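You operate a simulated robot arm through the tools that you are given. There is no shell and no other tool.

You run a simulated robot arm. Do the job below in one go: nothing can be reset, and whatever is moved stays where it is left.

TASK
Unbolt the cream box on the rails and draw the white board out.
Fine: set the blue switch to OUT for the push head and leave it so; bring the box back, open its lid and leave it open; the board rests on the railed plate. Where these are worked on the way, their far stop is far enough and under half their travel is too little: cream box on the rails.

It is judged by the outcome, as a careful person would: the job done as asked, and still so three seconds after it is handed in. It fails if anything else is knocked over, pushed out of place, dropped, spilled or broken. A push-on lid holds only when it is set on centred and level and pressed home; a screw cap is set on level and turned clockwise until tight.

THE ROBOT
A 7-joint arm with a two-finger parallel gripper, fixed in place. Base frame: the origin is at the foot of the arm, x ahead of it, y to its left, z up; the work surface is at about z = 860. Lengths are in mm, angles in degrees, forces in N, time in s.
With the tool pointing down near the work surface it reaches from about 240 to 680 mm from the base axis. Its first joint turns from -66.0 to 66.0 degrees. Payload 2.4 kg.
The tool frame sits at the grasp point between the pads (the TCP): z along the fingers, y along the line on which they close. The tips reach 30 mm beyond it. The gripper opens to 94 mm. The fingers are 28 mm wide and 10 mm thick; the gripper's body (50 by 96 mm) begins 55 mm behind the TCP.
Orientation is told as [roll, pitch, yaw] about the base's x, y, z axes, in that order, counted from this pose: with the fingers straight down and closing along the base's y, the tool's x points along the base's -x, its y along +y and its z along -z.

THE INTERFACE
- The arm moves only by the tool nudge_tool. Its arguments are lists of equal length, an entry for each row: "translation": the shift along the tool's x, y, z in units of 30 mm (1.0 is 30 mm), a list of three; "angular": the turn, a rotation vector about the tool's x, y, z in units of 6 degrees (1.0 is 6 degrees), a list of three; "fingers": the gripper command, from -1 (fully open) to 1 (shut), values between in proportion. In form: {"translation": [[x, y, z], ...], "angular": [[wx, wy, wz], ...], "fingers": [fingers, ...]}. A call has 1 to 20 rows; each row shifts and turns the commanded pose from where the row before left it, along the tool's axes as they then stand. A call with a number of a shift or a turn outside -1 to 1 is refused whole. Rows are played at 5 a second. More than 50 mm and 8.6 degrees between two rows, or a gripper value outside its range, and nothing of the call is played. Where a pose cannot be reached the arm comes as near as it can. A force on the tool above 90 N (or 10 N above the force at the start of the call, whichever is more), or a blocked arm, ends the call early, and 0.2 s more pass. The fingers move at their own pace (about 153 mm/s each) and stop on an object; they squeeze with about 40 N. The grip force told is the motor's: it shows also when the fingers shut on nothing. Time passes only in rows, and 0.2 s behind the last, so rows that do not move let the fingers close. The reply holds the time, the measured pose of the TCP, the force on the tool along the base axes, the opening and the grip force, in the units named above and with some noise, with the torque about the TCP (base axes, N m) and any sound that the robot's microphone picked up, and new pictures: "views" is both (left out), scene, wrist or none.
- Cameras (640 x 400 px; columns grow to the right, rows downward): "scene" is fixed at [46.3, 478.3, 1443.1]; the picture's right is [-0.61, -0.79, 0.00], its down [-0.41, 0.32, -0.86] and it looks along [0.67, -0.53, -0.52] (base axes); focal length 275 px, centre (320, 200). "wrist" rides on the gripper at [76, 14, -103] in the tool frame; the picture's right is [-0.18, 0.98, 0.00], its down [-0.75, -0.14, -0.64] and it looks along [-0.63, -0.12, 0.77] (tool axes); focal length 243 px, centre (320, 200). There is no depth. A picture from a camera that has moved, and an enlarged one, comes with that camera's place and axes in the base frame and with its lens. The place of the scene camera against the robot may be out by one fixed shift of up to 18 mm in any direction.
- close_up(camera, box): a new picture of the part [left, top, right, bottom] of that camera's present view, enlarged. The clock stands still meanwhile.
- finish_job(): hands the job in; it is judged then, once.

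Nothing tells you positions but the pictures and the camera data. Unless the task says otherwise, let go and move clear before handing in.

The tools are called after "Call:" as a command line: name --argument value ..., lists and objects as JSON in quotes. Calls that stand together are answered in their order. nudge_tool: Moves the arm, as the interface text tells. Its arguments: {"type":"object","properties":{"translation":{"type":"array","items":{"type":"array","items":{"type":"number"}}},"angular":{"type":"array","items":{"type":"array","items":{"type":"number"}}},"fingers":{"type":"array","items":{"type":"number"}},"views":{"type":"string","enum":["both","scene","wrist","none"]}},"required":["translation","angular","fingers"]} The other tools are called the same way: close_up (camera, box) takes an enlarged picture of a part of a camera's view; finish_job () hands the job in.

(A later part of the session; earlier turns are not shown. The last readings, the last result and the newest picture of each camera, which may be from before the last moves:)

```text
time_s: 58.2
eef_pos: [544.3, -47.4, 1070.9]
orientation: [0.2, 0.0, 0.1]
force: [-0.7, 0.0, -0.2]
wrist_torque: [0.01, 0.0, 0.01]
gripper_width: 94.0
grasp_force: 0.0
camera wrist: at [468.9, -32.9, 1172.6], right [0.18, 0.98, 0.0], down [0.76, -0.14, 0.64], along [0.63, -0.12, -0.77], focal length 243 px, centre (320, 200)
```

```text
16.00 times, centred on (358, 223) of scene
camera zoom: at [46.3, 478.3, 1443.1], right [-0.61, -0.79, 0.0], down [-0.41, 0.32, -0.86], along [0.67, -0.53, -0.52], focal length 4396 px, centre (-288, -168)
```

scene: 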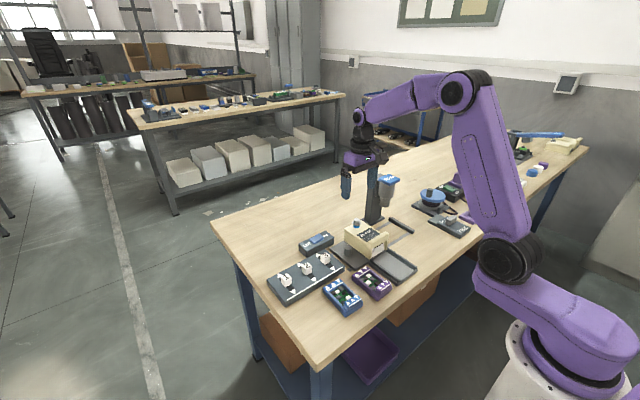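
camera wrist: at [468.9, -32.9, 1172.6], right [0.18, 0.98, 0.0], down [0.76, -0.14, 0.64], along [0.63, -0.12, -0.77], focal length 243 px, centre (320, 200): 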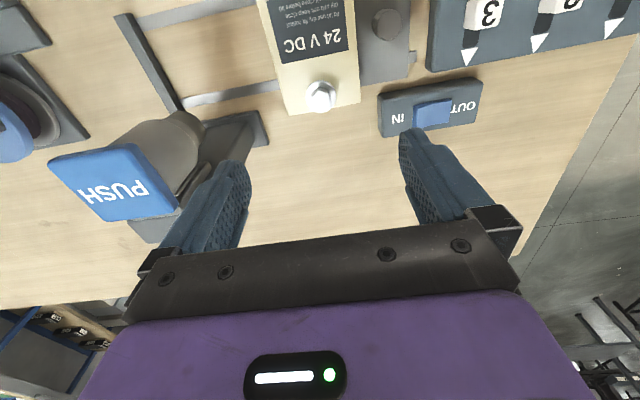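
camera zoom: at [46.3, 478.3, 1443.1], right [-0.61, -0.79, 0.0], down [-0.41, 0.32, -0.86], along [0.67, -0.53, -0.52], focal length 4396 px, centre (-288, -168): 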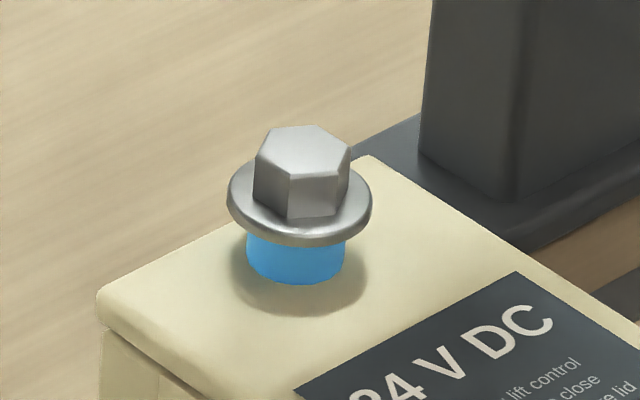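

The bolt stands 11 mm proud on its blue shank. To see the hinge side I move back over the bench and turn the wrist half round so its camera looks at the box's rear.

Call:
nudge_tool --translation '[[-0.6, 0.2, 0], [-0.6, 0.2, 0], [-0.6, 0.2, 0], [0, 0, 0], [0, 0, 0], [0, 0, 0], [0, 0, 0], [0, 0, 0], [0, 0, 0], [0, 0, 0], [0, 0, 0], [0, 0, 0], [0, 0, 0], [0, 0, 0], [0, 0, 0], [0, 0, 0], [0, 0, 0], [0, 0, 0], [0, 0, 0]]' --angular '[[0, 0, 0], [0, 0, 0], [0, 0, 0], [0, 0, -1], [0, 0, -1], [0, 0, -1], [0, 0, -1], [0, 0, -1], [0, 0, -1], [0, 0, -1], [0, 0, -1], [0, 0, -1], [0, 0, -1], [0, 0, -1], [0, 0, -1], [0, 0, -1], [0, 0, -1], [0, 0, -1], [0, 0, 0]]' --fingers '[-1, -1, -1, 1, 1, 1, 1, 1, 1, 1, 1, 1, 1, 1, 1, 1, 1, 1, 1]'

Call:
close_up --camera "wrist" --box '[200, 0, 520, 200]'

```text
time_s: 62.2
eef_pos: [599.8, -28.9, 1071.8]
orientation: [0.0, 0.0, 90.2]
force: [0.1, 0.1, -0.1]
wrist_torque: [0.0, 0.06, 0.04]
gripper_width: 0.1
grasp_force: 33.0
camera wrist: at [586.4, -105.4, 1172.8], right [-0.98, 0.18, 0.0], down [0.14, 0.75, 0.64], along [0.11, 0.63, -0.77], focal length 243 px, centre (320, 200)
```

scene: 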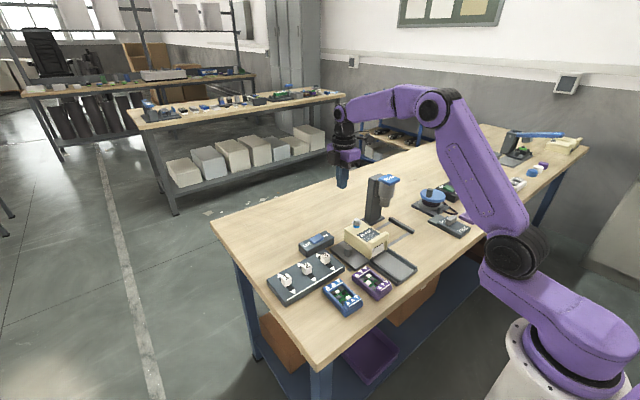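
wrist: 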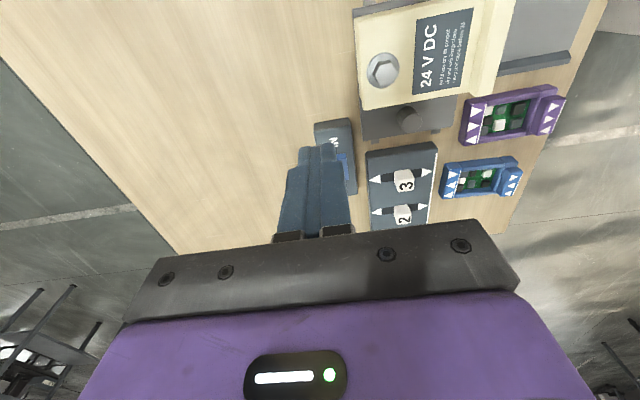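

```text
2.00 times, centred on (360, 100) of wrist
camera zoom: at [586.4, -105.4, 1172.8], right [-0.98, 0.18, 0.0], down [0.14, 0.75, 0.64], along [0.11, 0.63, -0.77], focal length 485 px, centre (240, 400)
```

zoom: 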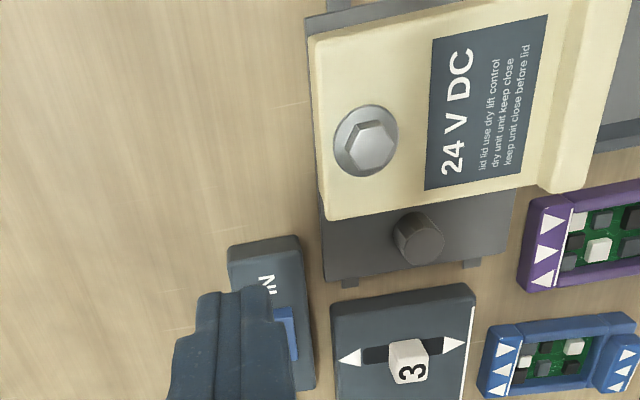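

The turn works. I continue to a full half turn to look at the rear of the box.

Call:
nudge_tool --translation '[[0, 0, 0], [0, 0, 0], [0, 0, 0], [0, 0, 0], [0, 0, 0], [0, 0, 0], [0, 0, 0], [0, 0, 0], [0, 0, 0], [0, 0, 0], [0, 0, 0], [0, 0, 0], [0, 0, 0], [0, 0, 0], [0, 0, 0], [0, 0, 0]]' --angular '[[0, 0, -1], [0, 0, -1], [0, 0, -1], [0, 0, -1], [0, 0, -1], [0, 0, -1], [0, 0, -1], [0, 0, -1], [0, 0, -1], [0, 0, -1], [0, 0, -1], [0, 0, -1], [0, 0, -1], [0, 0, -1], [0, 0, -1], [0, 0, 0]]' --fingers '[1, 1, 1, 1, 1, 1, 1, 1, 1, 1, 1, 1, 1, 1, 1, 1]'

Call:
close_up --camera "wrist" --box '[200, 0, 520, 200]'

```text
time_s: 65.7
eef_pos: [600.0, -31.1, 1069.9]
orientation: [0.0, -0.3, 180.0]
force: [0.2, 1.0, -0.2]
wrist_torque: [-0.03, -0.02, 0.0]
gripper_width: 0.0
grasp_force: 33.7
camera wrist: at [676.0, -45.1, 1172.6], right [-0.18, -0.98, 0.0], down [-0.75, 0.14, 0.64], along [-0.63, 0.12, -0.76], focal length 243 px, centre (320, 200)
```

scene: 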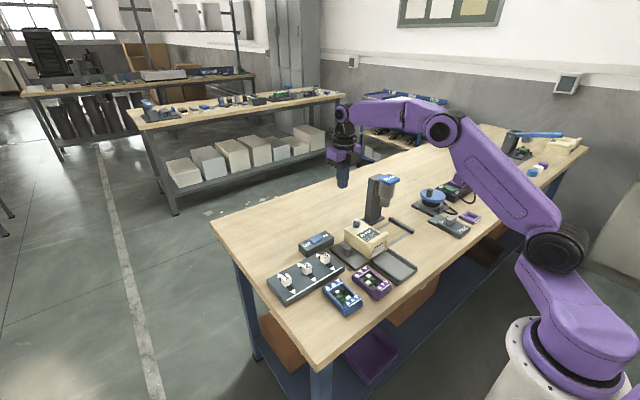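
wrist: 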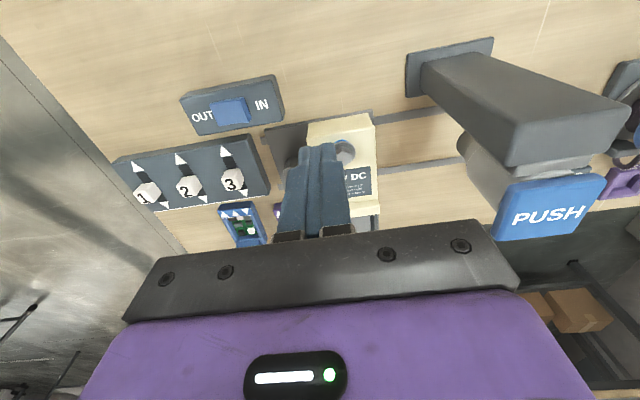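

```text
2.00 times, centred on (360, 100) of wrist
camera zoom: at [676.0, -45.1, 1172.6], right [-0.18, -0.98, 0.0], down [-0.75, 0.14, 0.64], along [-0.63, 0.12, -0.76], focal length 485 px, centre (240, 400)
```

zoom: 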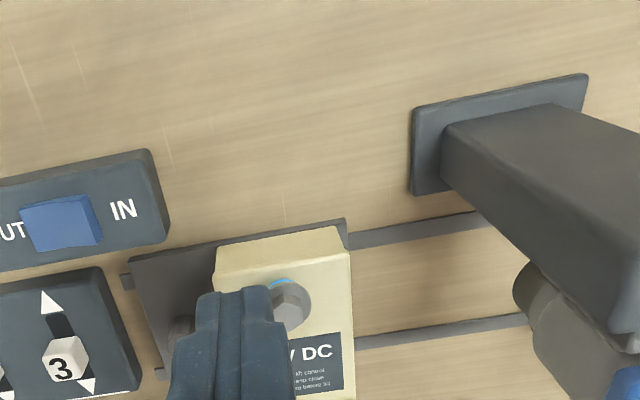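

Call:
nudge_tool --translation '[[0.4, 0.1, 0.9], [0.3, 0.1, 0.9], [0, 0.1, 0.9], [0, 0, 0], [0, 0, 0], [0, 0, 0], [0, 0, 0], [0, 0, 0], [0, 0, 0]]' --angular '[[0, 0, 0], [0, 0, 0], [0, 0, 0], [0, -1, 0], [0, -1, 0], [0, -1, 0], [0, -1, 0], [0, -1, 0], [0, 0, 0]]' --fingers '[1, 1, 1, 1, 1, 1, 1, -1, -1]'

Call:
close_up --camera "wrist" --box '[240, 80, 420, 220]'

```text
time_s: 67.7
eef_pos: [571.6, -36.4, 962.8]
orientation: [-0.2, -20.6, 180.0]
force: [25.3, 2.2, 4.7]
wrist_torque: [-0.28, -0.52, 1.33]
gripper_width: 93.0
grasp_force: 0.0
out of reach, approached as far as the arm can: row 4, 5, 6, 8
camera wrist: at [679.2, -51.8, 1029.9], right [-0.17, -0.98, 0.06], down [-0.48, 0.14, 0.87], along [-0.86, 0.12, -0.5], focal length 243 px, centre (320, 200)
```

scene: 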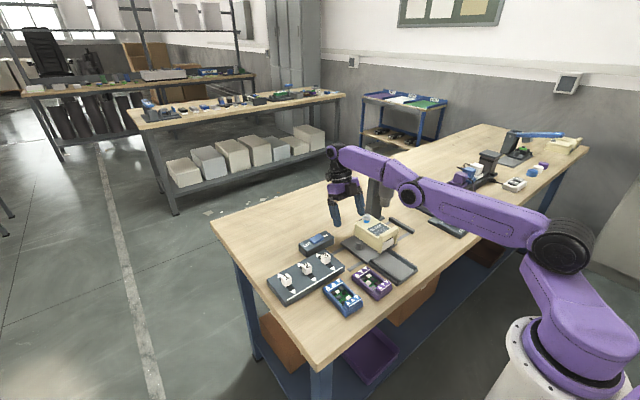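
wrist: 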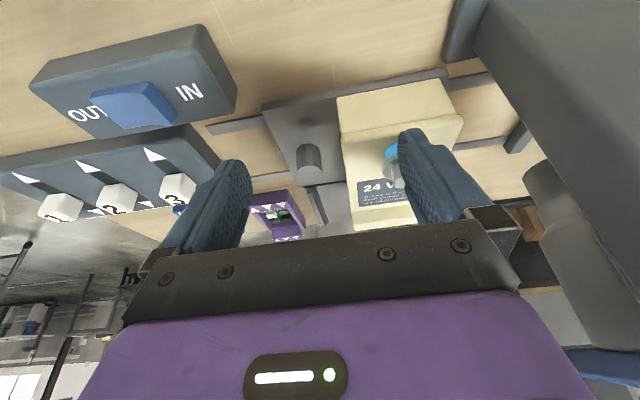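

```text
2.86 times, centred on (330, 150) of wrist
camera zoom: at [679.2, -51.8, 1029.9], right [-0.17, -0.98, 0.06], down [-0.48, 0.14, 0.87], along [-0.86, 0.12, -0.5], focal length 693 px, centre (291, 343)
```

zoom: 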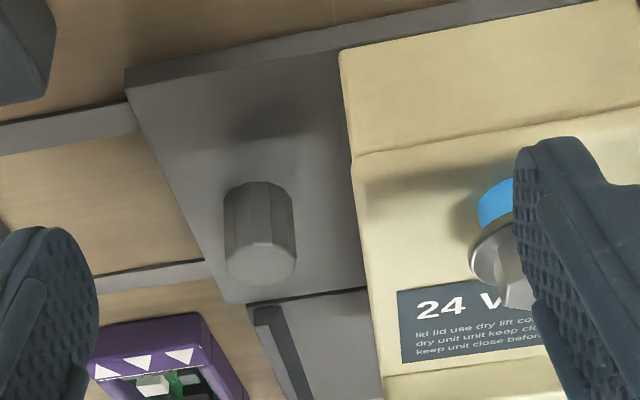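

The arm could not fully reach that pose and there is an unexpected 25 N on the tool; I stop and check what is near the gripper before moving on.

Call:
close_up --camera "scene" --box '[310, 130, 430, 270]'

Call:
close_up --camera "wrist" --box '[380, 60, 640, 260]'

Call:
close_up --camera "scene" --box '[325, 180, 405, 250]'

```text
2.86 times, centred on (370, 200) of scene
camera zoom: at [46.9, 478.4, 1443.1], right [-0.61, -0.79, 0.0], down [-0.41, 0.32, -0.86], along [0.67, -0.53, -0.52], focal length 785 px, centre (177, 200)
```

zoom: 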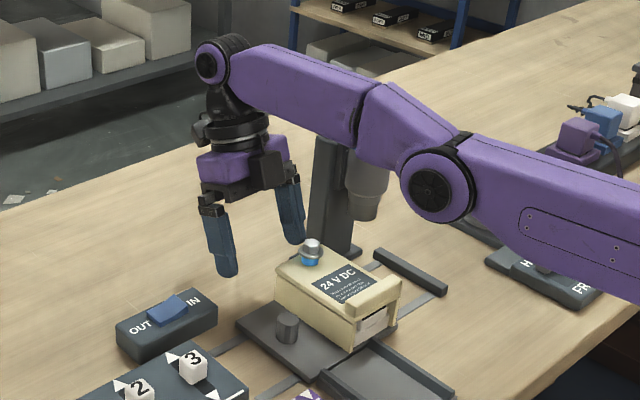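

```text
2.00 times, centred on (510, 160) of wrist
camera zoom: at [679.2, -51.8, 1029.9], right [-0.17, -0.98, 0.06], down [-0.48, 0.14, 0.87], along [-0.86, 0.12, -0.5], focal length 485 px, centre (-60, 280)
```

zoom: 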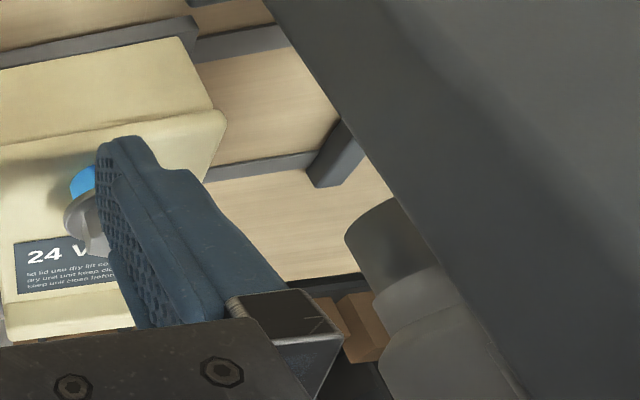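

```text
5.71 times, centred on (365, 215) of scene
camera zoom: at [46.9, 478.4, 1443.1], right [-0.61, -0.79, 0.0], down [-0.41, 0.32, -0.86], along [0.67, -0.53, -0.52], focal length 1570 px, centre (63, 114)
```

zoom: 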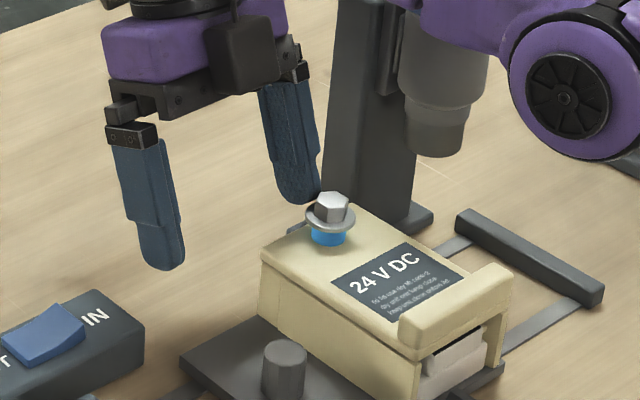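

Opening the fingers there nudged the bolt and slid the free carriage about 40 mm toward -y; nothing else seems disturbed. I back the tool away from the bolt, upward and upright again.

Call:
nudge_tool --translation '[[0, 0, -0.3], [0, 0, -0.6], [0, 0, -0.9], [0, 0, -0.9], [0, 0, -0.9], [0, 0, 0]]' --angular '[[0, 0, 0], [0, 1, 0], [0, 1, 0], [0, 1, 0], [0, 1, 0], [0, 0, 0]]' --fingers '[-1, -1, -1, -1, -1, -1]'

Call:
close_up --camera "scene" --box '[310, 150, 430, 270]'

```text
time_s: 69.0
eef_pos: [591.6, -40.6, 1064.9]
orientation: [0.1, 3.1, 179.6]
force: [-0.7, -0.4, -0.2]
wrist_torque: [0.0, -0.01, 0.02]
gripper_width: 93.9
grasp_force: 0.1
camera wrist: at [662.9, -55.2, 1171.8], right [-0.19, -0.98, -0.01], down [-0.79, 0.15, 0.6], along [-0.59, 0.12, -0.8], focal length 243 px, centre (320, 200)
```

scene: 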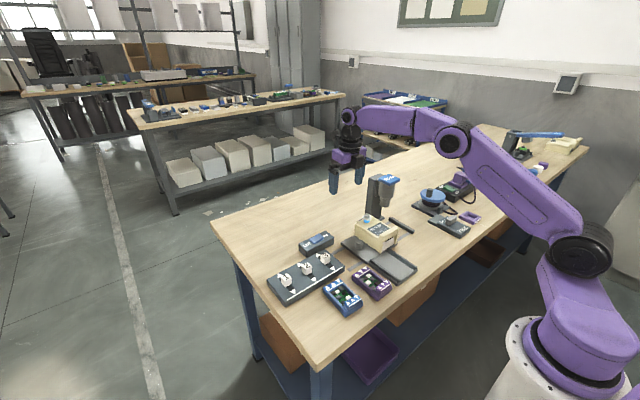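
wrist: 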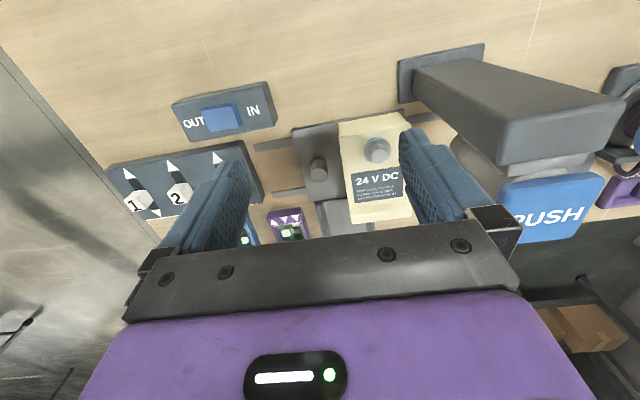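

```text
3.33 times, centred on (370, 210) of scene
camera zoom: at [46.3, 478.3, 1443.1], right [-0.61, -0.79, 0.0], down [-0.41, 0.32, -0.86], along [0.67, -0.53, -0.52], focal length 916 px, centre (153, 167)
```

zoom: 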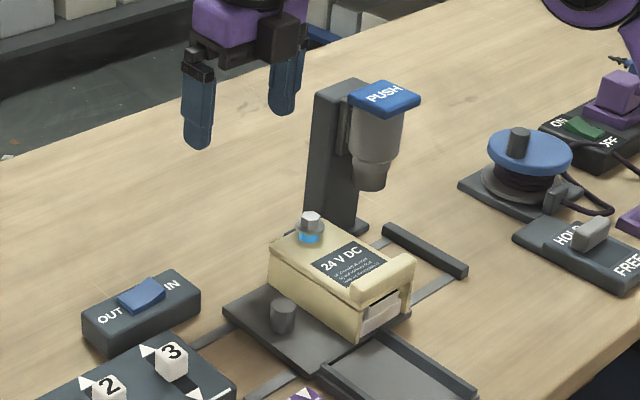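

The carriage simply slid; the head and bolt are intact. I turn the wrist back to its normal heading at a safe height.

Call:
nudge_tool --translation '[[0, 0, -0.8], [0, 0, -0.4], [0, 0, 0], [0, 0, 0], [0, 0, 0], [0, 0, 0], [0, 0, 0], [0, 0, 0], [0, 0, 0], [0, 0, 0], [0, 0, 0], [0, 0, 0], [0, 0, 0], [0, 0, 0], [0, 0, 0], [0, 0, 0], [0, 0, 0], [0, 0, 0], [0, 0, 0]]' --angular '[[0, -0.25, 0], [0, -0.25, 0], [0, 0, 1], [0, 0, 1], [0, 0, 1], [0, 0, 1], [0, 0, 1], [0, 0, 1], [0, 0, 1], [0, 0, 1], [0, 0, 1], [0, 0, 1], [0, 0, 1], [0, 0, 1], [0, 0, 1], [0, 0, 1], [0, 0, 1], [0, 0, 1], [0, 0, 1]]' --fingers '[1, 1, 1, 1, 1, 1, 1, 1, 1, 1, 1, 1, 1, 1, 1, 1, 1, 1, 1]' --views "none"

```text
time_s: 73.0
eef_pos: [593.1, -39.6, 1101.4]
orientation: [0.1, 0.0, 77.6]
force: [0.1, 0.6, 0.0]
wrist_torque: [0.03, 0.0, 0.01]
gripper_width: 0.1
grasp_force: 32.9
```

The wrist is at 77.6° heading; I finish the turn to zero.

Call:
nudge_tool --translation '[[0, 0, 0], [0, 0, 0], [0, 0, 0], [0, 0, 0], [0, 0, 0], [0, 0, 0], [0, 0, 0], [0, 0, 0], [0, 0, 0], [0, 0, 0], [0, 0, 0], [0, 0, 0], [0, 0, 0], [0, 0, 0]]' --angular '[[0, 0, 1], [0, 0, 1], [0, 0, 1], [0, 0, 1], [0, 0, 1], [0, 0, 1], [0, 0, 1], [0, 0, 1], [0, 0, 1], [0, 0, 1], [0, 0, 1], [0, 0, 1], [0, 0, 0.93], [0, 0, 0]]' --fingers '[1, 1, 1, 1, 1, 1, 1, 1, 1, 1, 1, 1, 1, 1]'

Call:
close_up --camera "wrist" --box '[120, 0, 400, 200]'

```text
time_s: 76.0
eef_pos: [592.0, -39.7, 1102.6]
orientation: [-0.2, 0.0, 0.1]
force: [0.6, -0.1, 0.0]
wrist_torque: [0.0, 0.01, -0.02]
gripper_width: 0.1
grasp_force: 33.0
camera wrist: at [515.9, -26.3, 1203.8], right [0.18, 0.98, 0.0], down [0.75, -0.14, 0.64], along [0.63, -0.12, -0.77], focal length 243 px, centre (320, 200)
```

scene: 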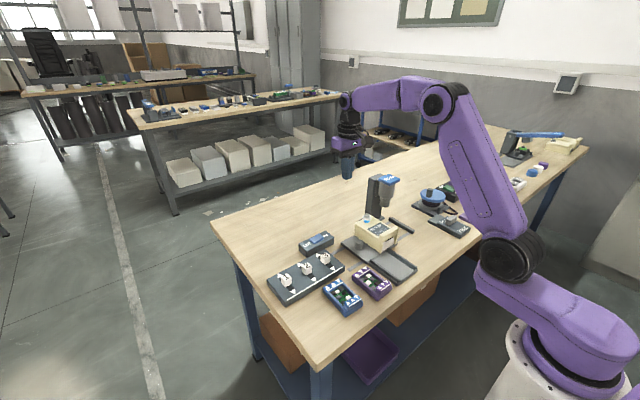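
wrist: 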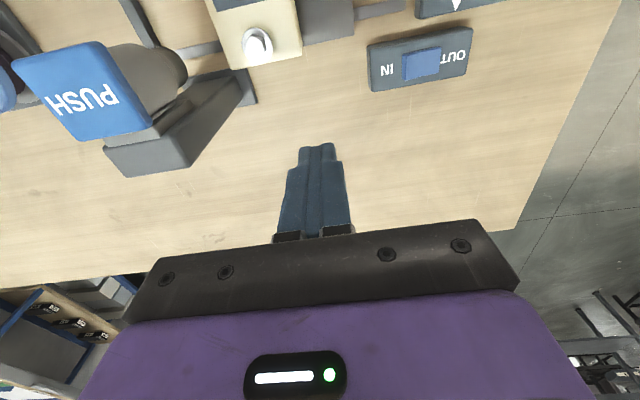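

```text
2.00 times, centred on (260, 100) of wrist
camera zoom: at [515.9, -26.3, 1203.8], right [0.18, 0.98, 0.0], down [0.75, -0.14, 0.64], along [0.63, -0.12, -0.77], focal length 485 px, centre (440, 400)
```

zoom: 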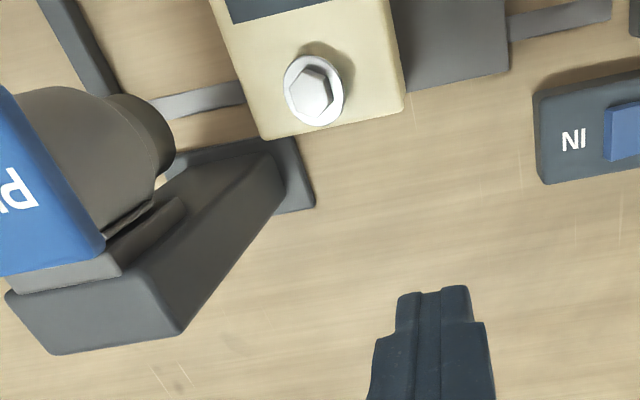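

The bolt is now at about y -89, so the knob is near y -14. Since the lid seems still locked, I'll take the box back under the head and drive the bolt again, holding longer.

Call:
nudge_tool --translation '[[0.825, 0.45, 0], [0.825, 0.45, 0.4], [0.825, 0.45, 0.9], [0.825, 0.45, 0.9], [0, 0, 0.9], [0, 0, 0]]' --angular '[[0, 0, 0], [0, 0, 0], [0, 0, 0], [0, 0, 0], [0, 0, 0], [0, 0, 0]]' --fingers '[1, 1, 1, 1, 1, 1]'

Call:
close_up --camera "wrist" --box '[200, 30, 440, 210]'

```text
time_s: 77.5
eef_pos: [490.7, 11.9, 1008.4]
orientation: [-0.1, 0.0, 0.1]
force: [-0.7, 0.1, 0.1]
wrist_torque: [0.0, -0.01, 0.0]
gripper_width: 0.0
grasp_force: 33.3
camera wrist: at [415.4, 27.0, 1110.3], right [0.18, 0.98, 0.0], down [0.75, -0.14, 0.64], along [0.63, -0.12, -0.77], focal length 243 px, centre (320, 200)
```

scene: 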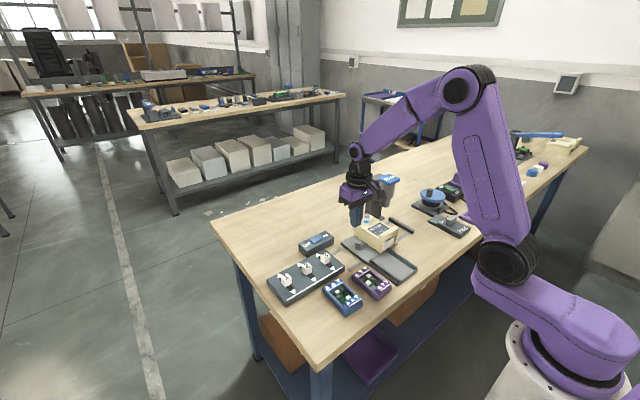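
wrist: 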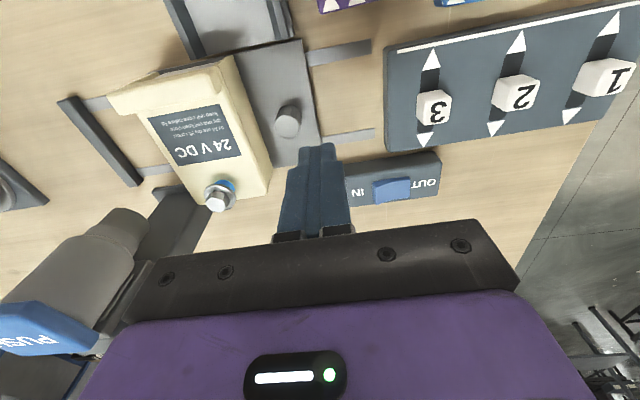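

```text
2.22 times, centred on (320, 120) of wrist
camera zoom: at [415.4, 27.0, 1110.3], right [0.18, 0.98, 0.0], down [0.75, -0.14, 0.64], along [0.63, -0.12, -0.77], focal length 539 px, centre (320, 378)
```

zoom: 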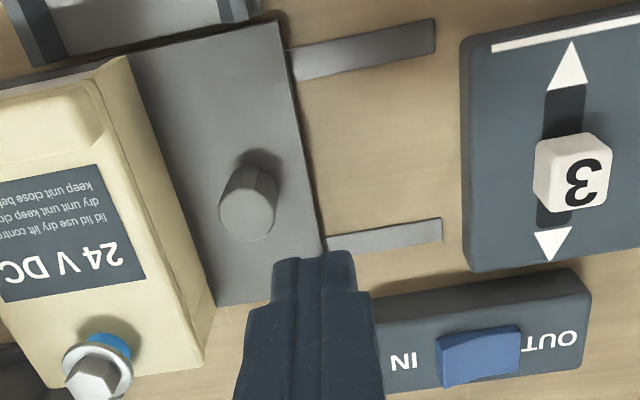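

The knob is at (494, -16). I lower beside it and push the carriage back to the far stop.

Call:
nudge_tool --translation '[[-0.07, 0, 0.9], [0, 0, 0.9], [0, 0, 0.9], [0, 0, 0.4], [0, 0, 0], [0, -0.25, 0], [0, -0.25, 0], [0, -0.25, 0], [0, -0.25, 0], [0, -0.25, 0], [0, -0.25, 0], [0, -0.25, 0], [0, -0.25, 0], [0, -0.25, 0], [0, -0.25, 0], [0, -0.15, 0], [0, -0.15, 0], [0, -0.15, 0], [0, -0.1, 0], [0, 0, 0]]' --angular '[[0, 0, 0], [0, 0, 0], [0, 0, 0], [0, 0, 0], [0, 0, 0], [0, 0, 0], [0, 0, 0], [0, 0, 0], [0, 0, 0], [0, 0, 0], [0, 0, 0], [0, 0, 0], [0, 0, 0], [0, 0, 0], [0, 0, 0], [0, 0, 0], [0, 0, 0], [0, 0, 0], [0, 0, 0], [0, 0, 0]]' --fingers '[1, 1, 1, 1, 1, 1, 1, 1, 1, 1, 1, 1, 1, 1, 1, 1, 1, 1, 1, 1]'

Call:
close_up --camera "scene" --box '[350, 170, 430, 250]'

```text
time_s: 81.7
eef_pos: [495.1, -77.8, 915.7]
orientation: [0.0, 0.0, 0.0]
force: [-0.8, 0.4, -1.5]
wrist_torque: [-0.01, -0.01, -0.01]
gripper_width: 0.3
grasp_force: 33.0
camera wrist: at [418.1, -63.5, 1017.9], right [0.18, 0.98, 0.0], down [0.75, -0.14, 0.64], along [0.63, -0.12, -0.77], focal length 243 px, centre (320, 200)
```

scene: 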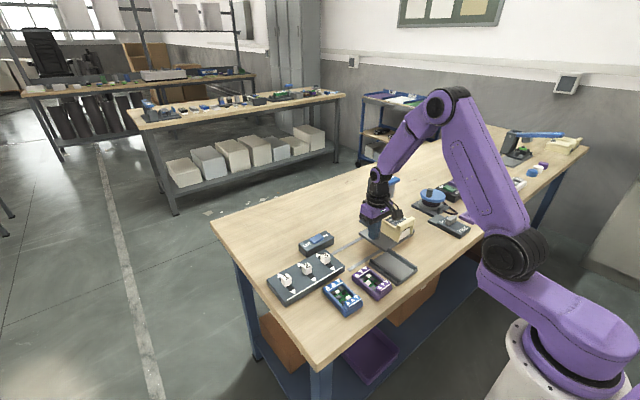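
wrist: 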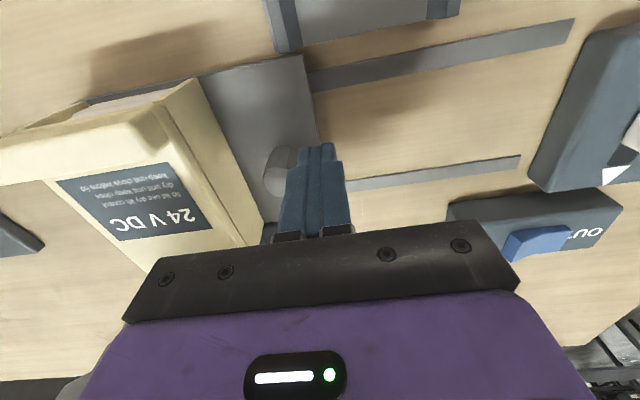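

```text
5.00 times, centred on (390, 210) of scene
camera zoom: at [46.3, 478.3, 1443.1], right [-0.61, -0.79, 0.0], down [-0.41, 0.32, -0.86], along [0.67, -0.53, -0.52], focal length 1374 px, centre (-30, 150)
```

zoom: 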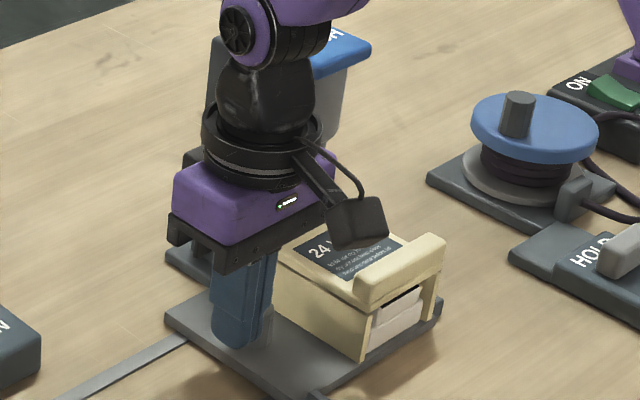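

Call:
nudge_tool --translation '[[0, -0.1, 0], [0, -0.1, 0], [0, -0.05, 0], [0, 0, 0], [0, 0.3, 0], [0, 0.7, 0], [0, 0.7, -0.5], [0, 0.5, -1], [0, 0, -1], [0, 0, -1], [0, 0, -1], [0, 0, -1], [0, 0, -1], [0, 0, -0.8], [0, 0, 0]]' --angular '[[0, 0, 0], [0, 0, 0], [0, 0, 0], [0, 0, 0], [0, 0, 0], [0, 0, 0], [0, 0, 0], [0, 0, 0], [0, 0, 0], [0, 0, 0], [0, 0, 0], [0, 0, 0], [0, 0, 0], [0, 0, 0], [0, 0, 0]]' --fingers '[1, 1, 1, 1, 1, 1, 1, 1, 1, 1, 1, 1, 1, 1, 1]'

Call:
close_up --camera "scene" --box '[365, 170, 405, 230]'

Call:
close_up --camera "wrist" --box '[60, 60, 300, 260]'

```text
time_s: 84.8
eef_pos: [494.1, -19.8, 1137.7]
orientation: [-0.2, 0.0, 0.1]
force: [-0.3, -0.1, -0.4]
wrist_torque: [0.03, -0.01, -0.02]
gripper_width: 0.0
grasp_force: 32.9
camera wrist: at [417.9, -6.0, 1238.7], right [0.18, 0.98, 0.0], down [0.75, -0.14, 0.64], along [0.63, -0.12, -0.77], focal length 243 px, centre (320, 200)
```

scene: 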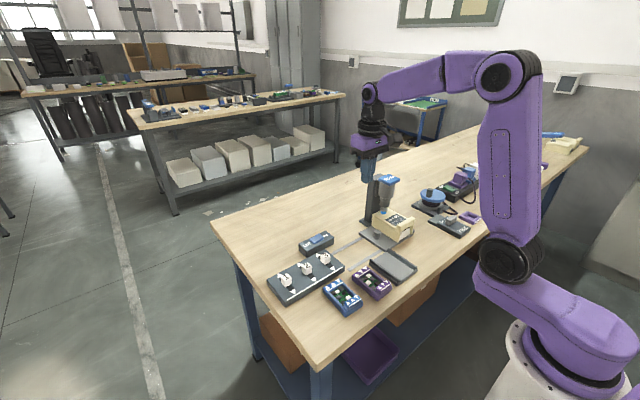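
wrist: 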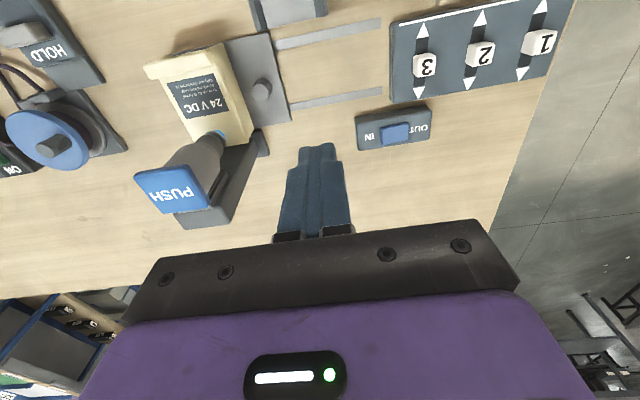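

```text
6.67 times, centred on (385, 200) of scene
camera zoom: at [46.3, 478.3, 1443.1], right [-0.61, -0.79, 0.0], down [-0.41, 0.32, -0.86], along [0.67, -0.53, -0.52], focal length 1832 px, centre (-113, 200)
```

zoom: 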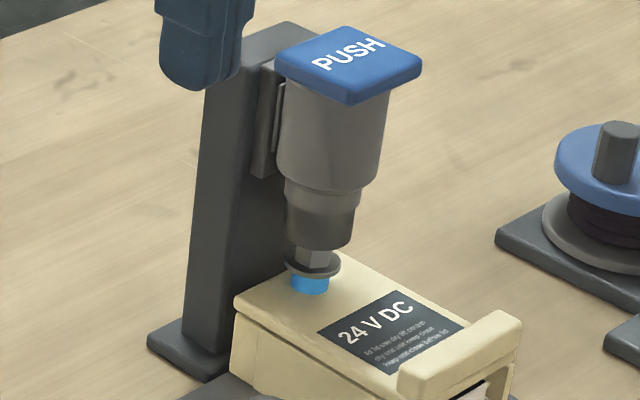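

```text
2.00 times, centred on (180, 160) of wrist
camera zoom: at [417.9, -6.0, 1238.7], right [0.18, 0.98, 0.0], down [0.75, -0.14, 0.64], along [0.63, -0.12, -0.77], focal length 485 px, centre (600, 280)
```

zoom: 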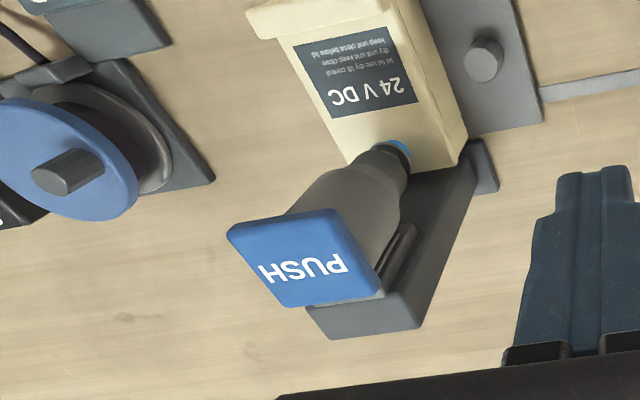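

The box is at the stop with the bolt under the nozzle. I go over the PUSH plate again and press it, this time holding longer.

Call:
nudge_tool --translation '[[-0.211, -0.863, 0], [-0.211, -0.863, 0], [-0.211, -0.863, 0], [-0.211, -0.863, 0], [-0.211, -0.863, 0], [-0.211, -0.863, 0], [0, 0, 0.9], [0, 0, 0.7], [0, 0, 0.15], [0, 0, 0.1], [0, 0, 0.1], [0, 0, 0.1], [0, 0, 0]]' --angular '[[0, 0, 0], [0, 0, 0], [0, 0, 0], [0, 0, 0], [0, 0, 0], [0, 0, 0], [0, 0, 0], [0, 0, 0], [0, 0, 0], [0, 0, 0], [0, 0, 0], [0, 0, 0], [0, 0, 0]]' --fingers '[1, 1, 1, 1, 1, 1, 1, 1, 1, 1, 1, 1, 1]'

Call:
close_up --camera "scene" --box '[365, 170, 405, 230]'

```text
time_s: 87.7
eef_pos: [533.3, -174.8, 1073.4]
orientation: [-0.1, 0.0, 0.2]
force: [1.6, -1.9, 2.0]
wrist_torque: [-0.04, -0.06, 0.0]
gripper_width: 0.0
grasp_force: 33.1
camera wrist: at [457.0, -160.4, 1175.5], right [0.18, 0.98, 0.0], down [0.75, -0.14, 0.64], along [0.63, -0.12, -0.77], focal length 243 px, centre (320, 200)
```

scene: 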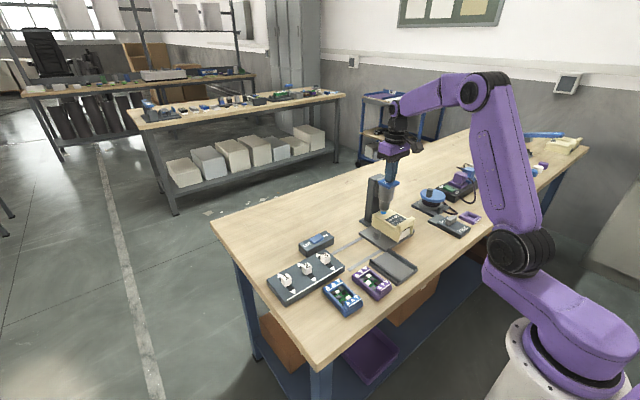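
wrist: 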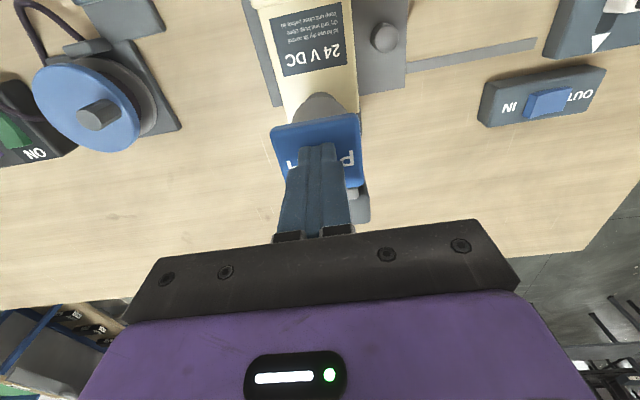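

```text
6.67 times, centred on (385, 200) of scene
camera zoom: at [46.3, 478.3, 1443.1], right [-0.61, -0.79, 0.0], down [-0.41, 0.32, -0.86], along [0.67, -0.53, -0.52], focal length 1832 px, centre (-113, 200)
```

zoom: 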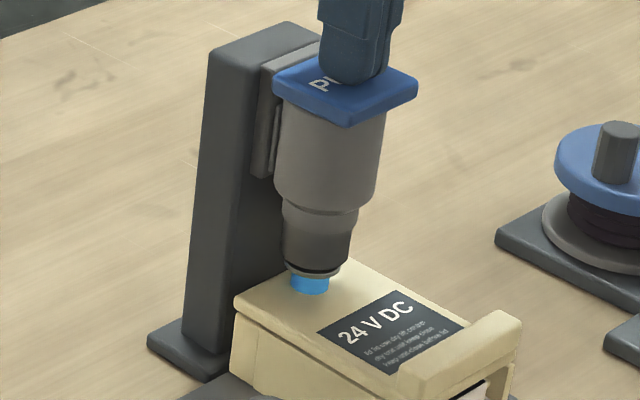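

The socket is over the hex with light contact. I press on firmly in small steps and hold.

Call:
nudge_tool --translation '[[0, 0, 0.06], [0, 0, 0.06], [0, 0, 0.05], [0, 0, 0.04], [0, 0, 0], [0, 0, 0], [0, 0, 0], [0, 0, 0], [0, 0, 0], [0, 0, 0], [0, 0, 0], [0, 0, 0]]' --angular '[[0, 0, 0], [0, 0, 0], [0, 0, 0], [0, 0, 0], [0, 0, 0], [0, 0, 0], [0, 0, 0], [0, 0, 0], [0, 0, 0], [0, 0, 0], [0, 0, 0], [0, 0, 0]]' --fingers '[1, 1, 1, 1, 1, 1, 1, 1, 1, 1, 1, 1]'

Call:
close_up --camera "scene" --box '[365, 170, 405, 230]'

```text
time_s: 90.2
eef_pos: [532.2, -173.9, 1071.3]
orientation: [-0.2, -0.5, 0.1]
force: [-12.5, 8.4, 54.7]
wrist_torque: [0.24, 1.14, -0.19]
gripper_width: 0.0
grasp_force: 33.0
camera wrist: at [456.0, -160.1, 1173.1], right [0.18, 0.98, 0.0], down [0.75, -0.14, 0.65], along [0.64, -0.12, -0.76], focal length 243 px, centre (320, 200)
```

scene: 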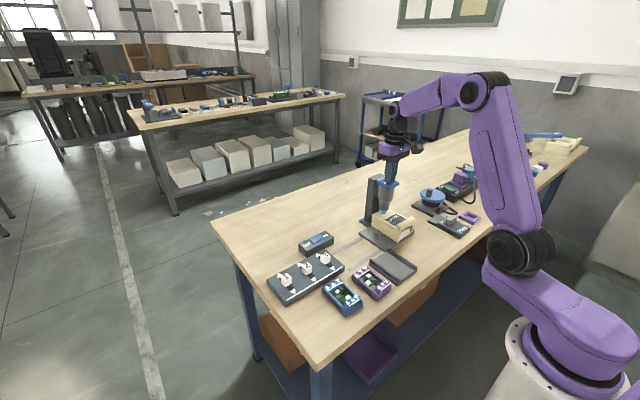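
wrist: 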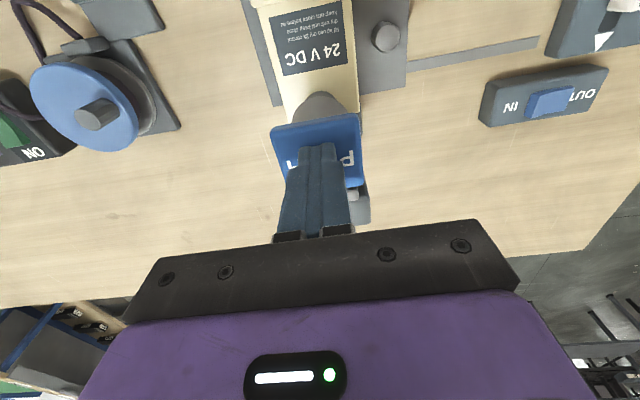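

```text
6.67 times, centred on (385, 200) of scene
camera zoom: at [45.0, 478.9, 1443.0], right [-0.61, -0.79, 0.0], down [-0.41, 0.32, -0.86], along [0.68, -0.53, -0.52], focal length 1832 px, centre (-113, 200)
```

zoom: 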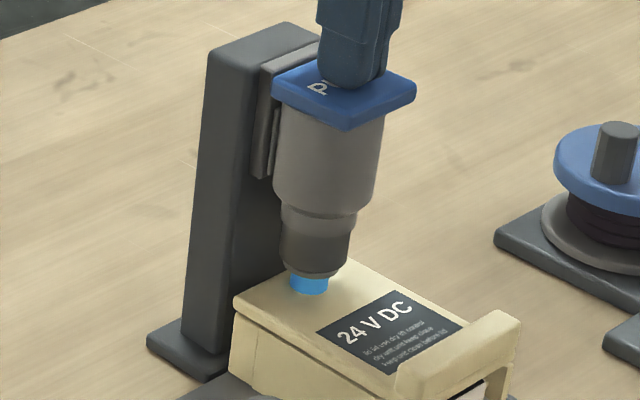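

Pressing again with 55 N for two seconds leaves the bolt rigid at the same height, so it is fully out. I lift off, and bring the box home again by its knob as before.

Call:
nudge_tool --translation '[[0, 0, -0.4], [0, 0, -0.8], [0, 0, -1], [0.33, 0.69, 0], [0.33, 0.69, 0], [0.33, 0.69, 0], [0.33, 0.69, 0], [0, 0, 1], [0, 0, 1], [0, 0, 1], [0, 0, 1], [0, 0, 1], [0, 0, 1], [0, 0, 0]]' --angular '[[0, 0, 0], [0, 0, 0], [0, 0.05, 0], [0, 0, 0], [0, 0, 0], [0, 0, 0], [0, 0, 0], [0, 0, 0], [0, 0, 0], [0, 0, 0], [0, 0, 0], [0, 0, 0], [0, 0, 0], [0, 0, 0]]' --fingers '[1, 1, 1, 1, -0.064, -0.064, -0.064, -0.064, -0.064, -0.064, -0.064, -0.064, -0.064, -0.064]'

Call:
close_up --camera "wrist" --box '[200, 60, 400, 220]'

```text
time_s: 93.2
eef_pos: [493.3, -91.2, 952.7]
orientation: [0.0, 0.2, 0.1]
force: [0.0, 0.2, -0.1]
wrist_torque: [0.04, 0.01, 0.01]
gripper_width: 50.0
grasp_force: 0.0
camera wrist: at [417.7, -77.0, 1055.2], right [0.18, 0.98, 0.0], down [0.76, -0.14, 0.64], along [0.63, -0.12, -0.77], focal length 243 px, centre (320, 200)
```

scene: 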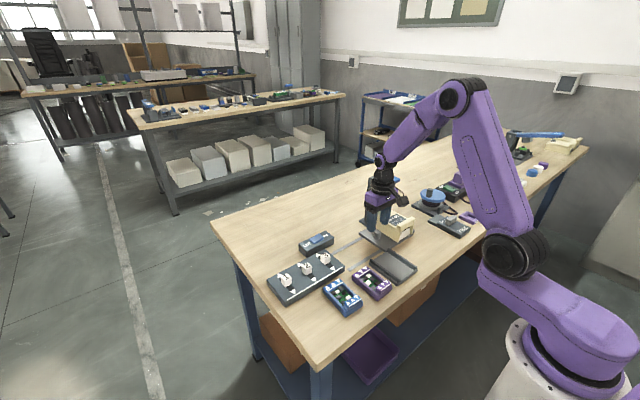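
wrist: 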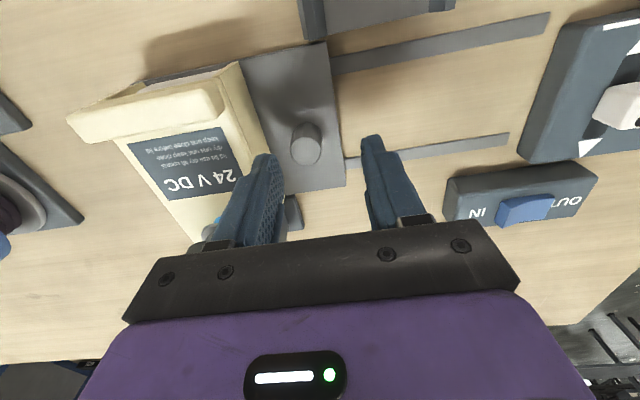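

```text
2.50 times, centred on (300, 140) of wrist
camera zoom: at [417.7, -77.0, 1055.2], right [0.18, 0.98, 0.0], down [0.76, -0.14, 0.64], along [0.63, -0.12, -0.77], focal length 606 px, centre (370, 350)
```

zoom: 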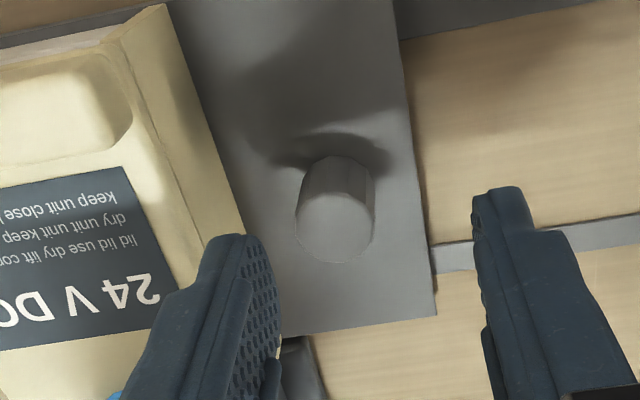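

The finger fits the gap as before. I lower and drag the carriage home.

Call:
nudge_tool --translation '[[0, 0, 0.4], [0, 0, 0.4], [0, 0, 0.4], [0, 0, 0], [0, 0.15, 0], [0, 0.15, 0], [0, 0.2, 0], [0, 0.25, 0], [0, 0.3, 0], [0, 0.3, 0], [0, 0.3, 0], [0, 0.3, 0], [0, 0.3, 0], [0, 0.3, 0], [0, 0.3, 0], [0, 0.3, 0], [0, 0, 0], [0, 0, 0], [0, 0, 0]]' --angular '[[0, 0, 0], [0, 0, 0], [0, 0, 0], [0, 0, 0], [0, 0, 0], [0, 0, 0], [0, 0, 0], [0, 0, 0], [0, 0, 0], [0, 0, 0], [0, 0, 0], [0, 0, 0], [0, 0, 0], [0, 0, 0], [0, 0, 0], [0, 0, 0], [0, 0, 0], [0, 0, 0], [0, 0, 0]]' --fingers '[-0.064, -0.064, -0.064, -0.064, -0.064, -0.064, -0.064, -0.064, -0.064, -0.064, -0.064, -0.064, -0.064, -0.064, -0.064, -0.064, 0.1, 0.23, 0.23]'

Call:
close_up --camera "wrist" --box '[200, 20, 440, 220]'

```text
time_s: 97.2
eef_pos: [491.9, 1.7, 919.7]
orientation: [0.0, 0.3, 0.1]
force: [-0.6, -0.2, 0.0]
wrist_torque: [0.01, 0.02, -0.05]
gripper_width: 36.0
grasp_force: 0.0
camera wrist: at [416.0, 15.9, 1020.9], right [0.18, 0.98, 0.0], down [0.76, -0.14, 0.64], along [0.63, -0.12, -0.77], focal length 243 px, centre (320, 200)
```

scene: 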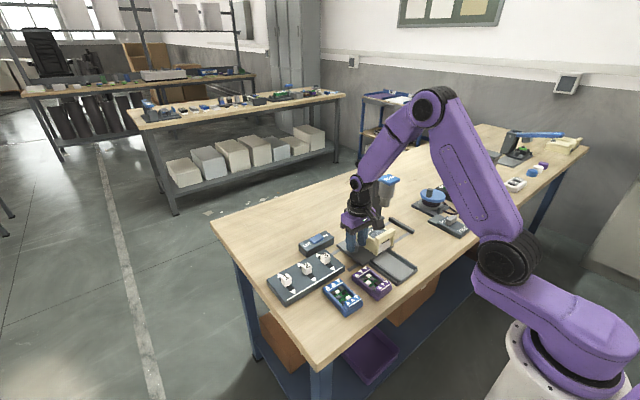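
wrist: 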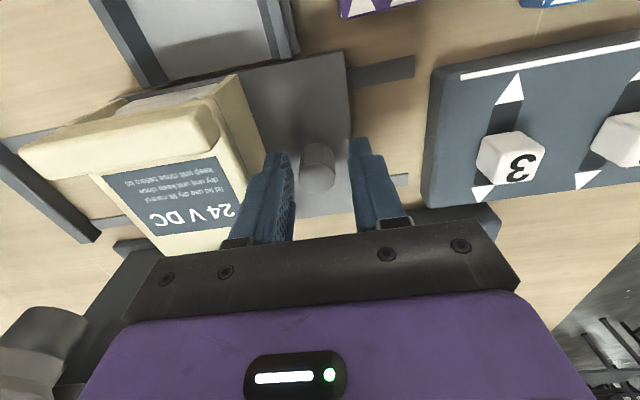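

```text
2.00 times, centred on (320, 120) of wrist
camera zoom: at [416.0, 15.9, 1020.9], right [0.18, 0.98, 0.0], down [0.76, -0.14, 0.64], along [0.63, -0.12, -0.77], focal length 485 px, centre (320, 360)
```

zoom: 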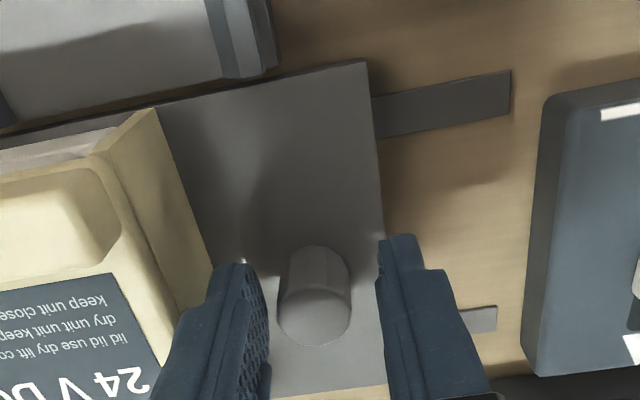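

Call:
nudge_tool --translation '[[0, 0.25, 0], [0, 0.25, 0], [0, 0.2, 0], [0, 0.15, 0], [0, 0.1, 0], [0, 0.1, 0], [0, 0.1, 0], [0, 0.07, 0], [0, 0, 0], [0, -0.1, 0], [0, 0, -0.5], [0, 0, -1], [0, 0, -1], [0, 0, -1], [0, 0, 0]]' --angular '[[0, 0, 0], [0, 0, 0], [0, 0, 0], [0, 0, 0], [0, 0, 0], [0, 0, 0], [0, 0, 0], [0, 0, 0], [0, 0, 0], [0, 0, 0], [0, 0, 0], [0, 0, 0], [0, 0, 0], [0, 0, 0], [0, 0, 0]]' --fingers '[0.23, 0.23, 0.23, 0.23, 0.23, 0.23, 0.23, 0.23, 0.23, 0.23, 0.23, 0.23, 0.23, 0.23, 0.23]'

Call:
close_up --camera "wrist" --box '[200, 20, 440, 220]'

Call:
close_up --camera "scene" --box '[340, 210, 400, 260]'

```text
time_s: 100.5
eef_pos: [491.7, 35.6, 1023.2]
orientation: [0.0, 0.4, 0.1]
force: [-0.2, -0.1, -0.4]
wrist_torque: [-0.02, 0.01, -0.03]
gripper_width: 36.4
grasp_force: 0.1
camera wrist: at [416.0, 49.9, 1125.3], right [0.18, 0.98, 0.0], down [0.76, -0.14, 0.64], along [0.63, -0.12, -0.77], focal length 243 px, centre (320, 200)
```

scene: 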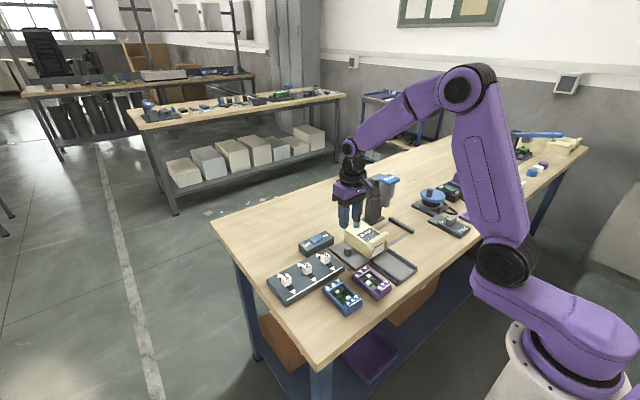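
wrist: 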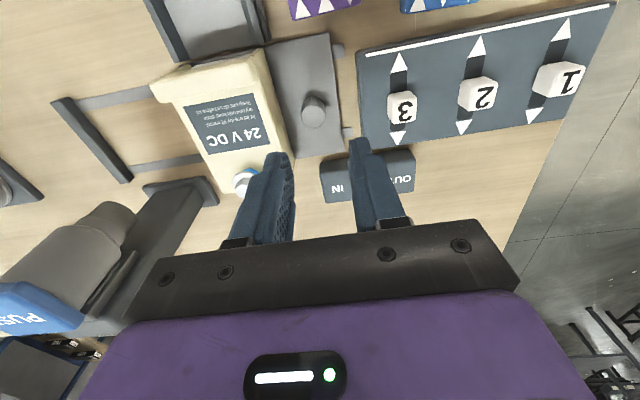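

```text
2.00 times, centred on (320, 120) of wrist
camera zoom: at [416.0, 49.9, 1125.3], right [0.18, 0.98, 0.0], down [0.76, -0.14, 0.64], along [0.63, -0.12, -0.77], focal length 485 px, centre (320, 360)
```

zoom: 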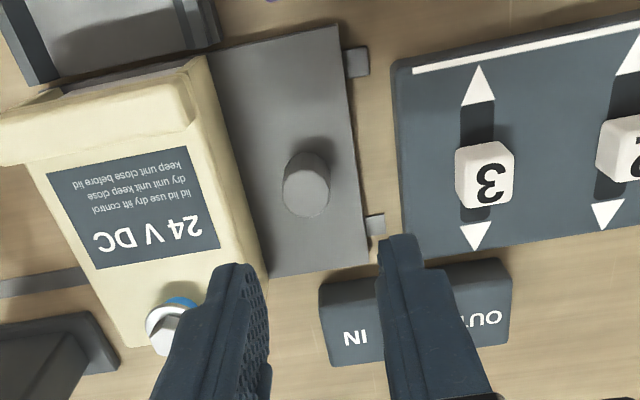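

```text
8.00 times, centred on (370, 235) of scene
camera zoom: at [46.3, 478.3, 1443.1], right [-0.61, -0.79, 0.0], down [-0.41, 0.32, -0.86], along [0.67, -0.53, -0.52], focal length 2198 px, centre (-80, -80)
```

zoom: 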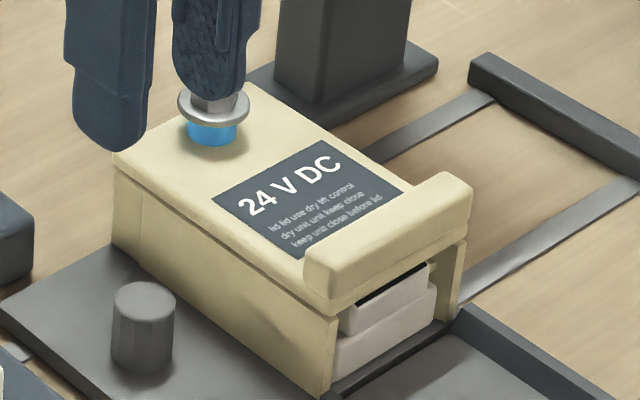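

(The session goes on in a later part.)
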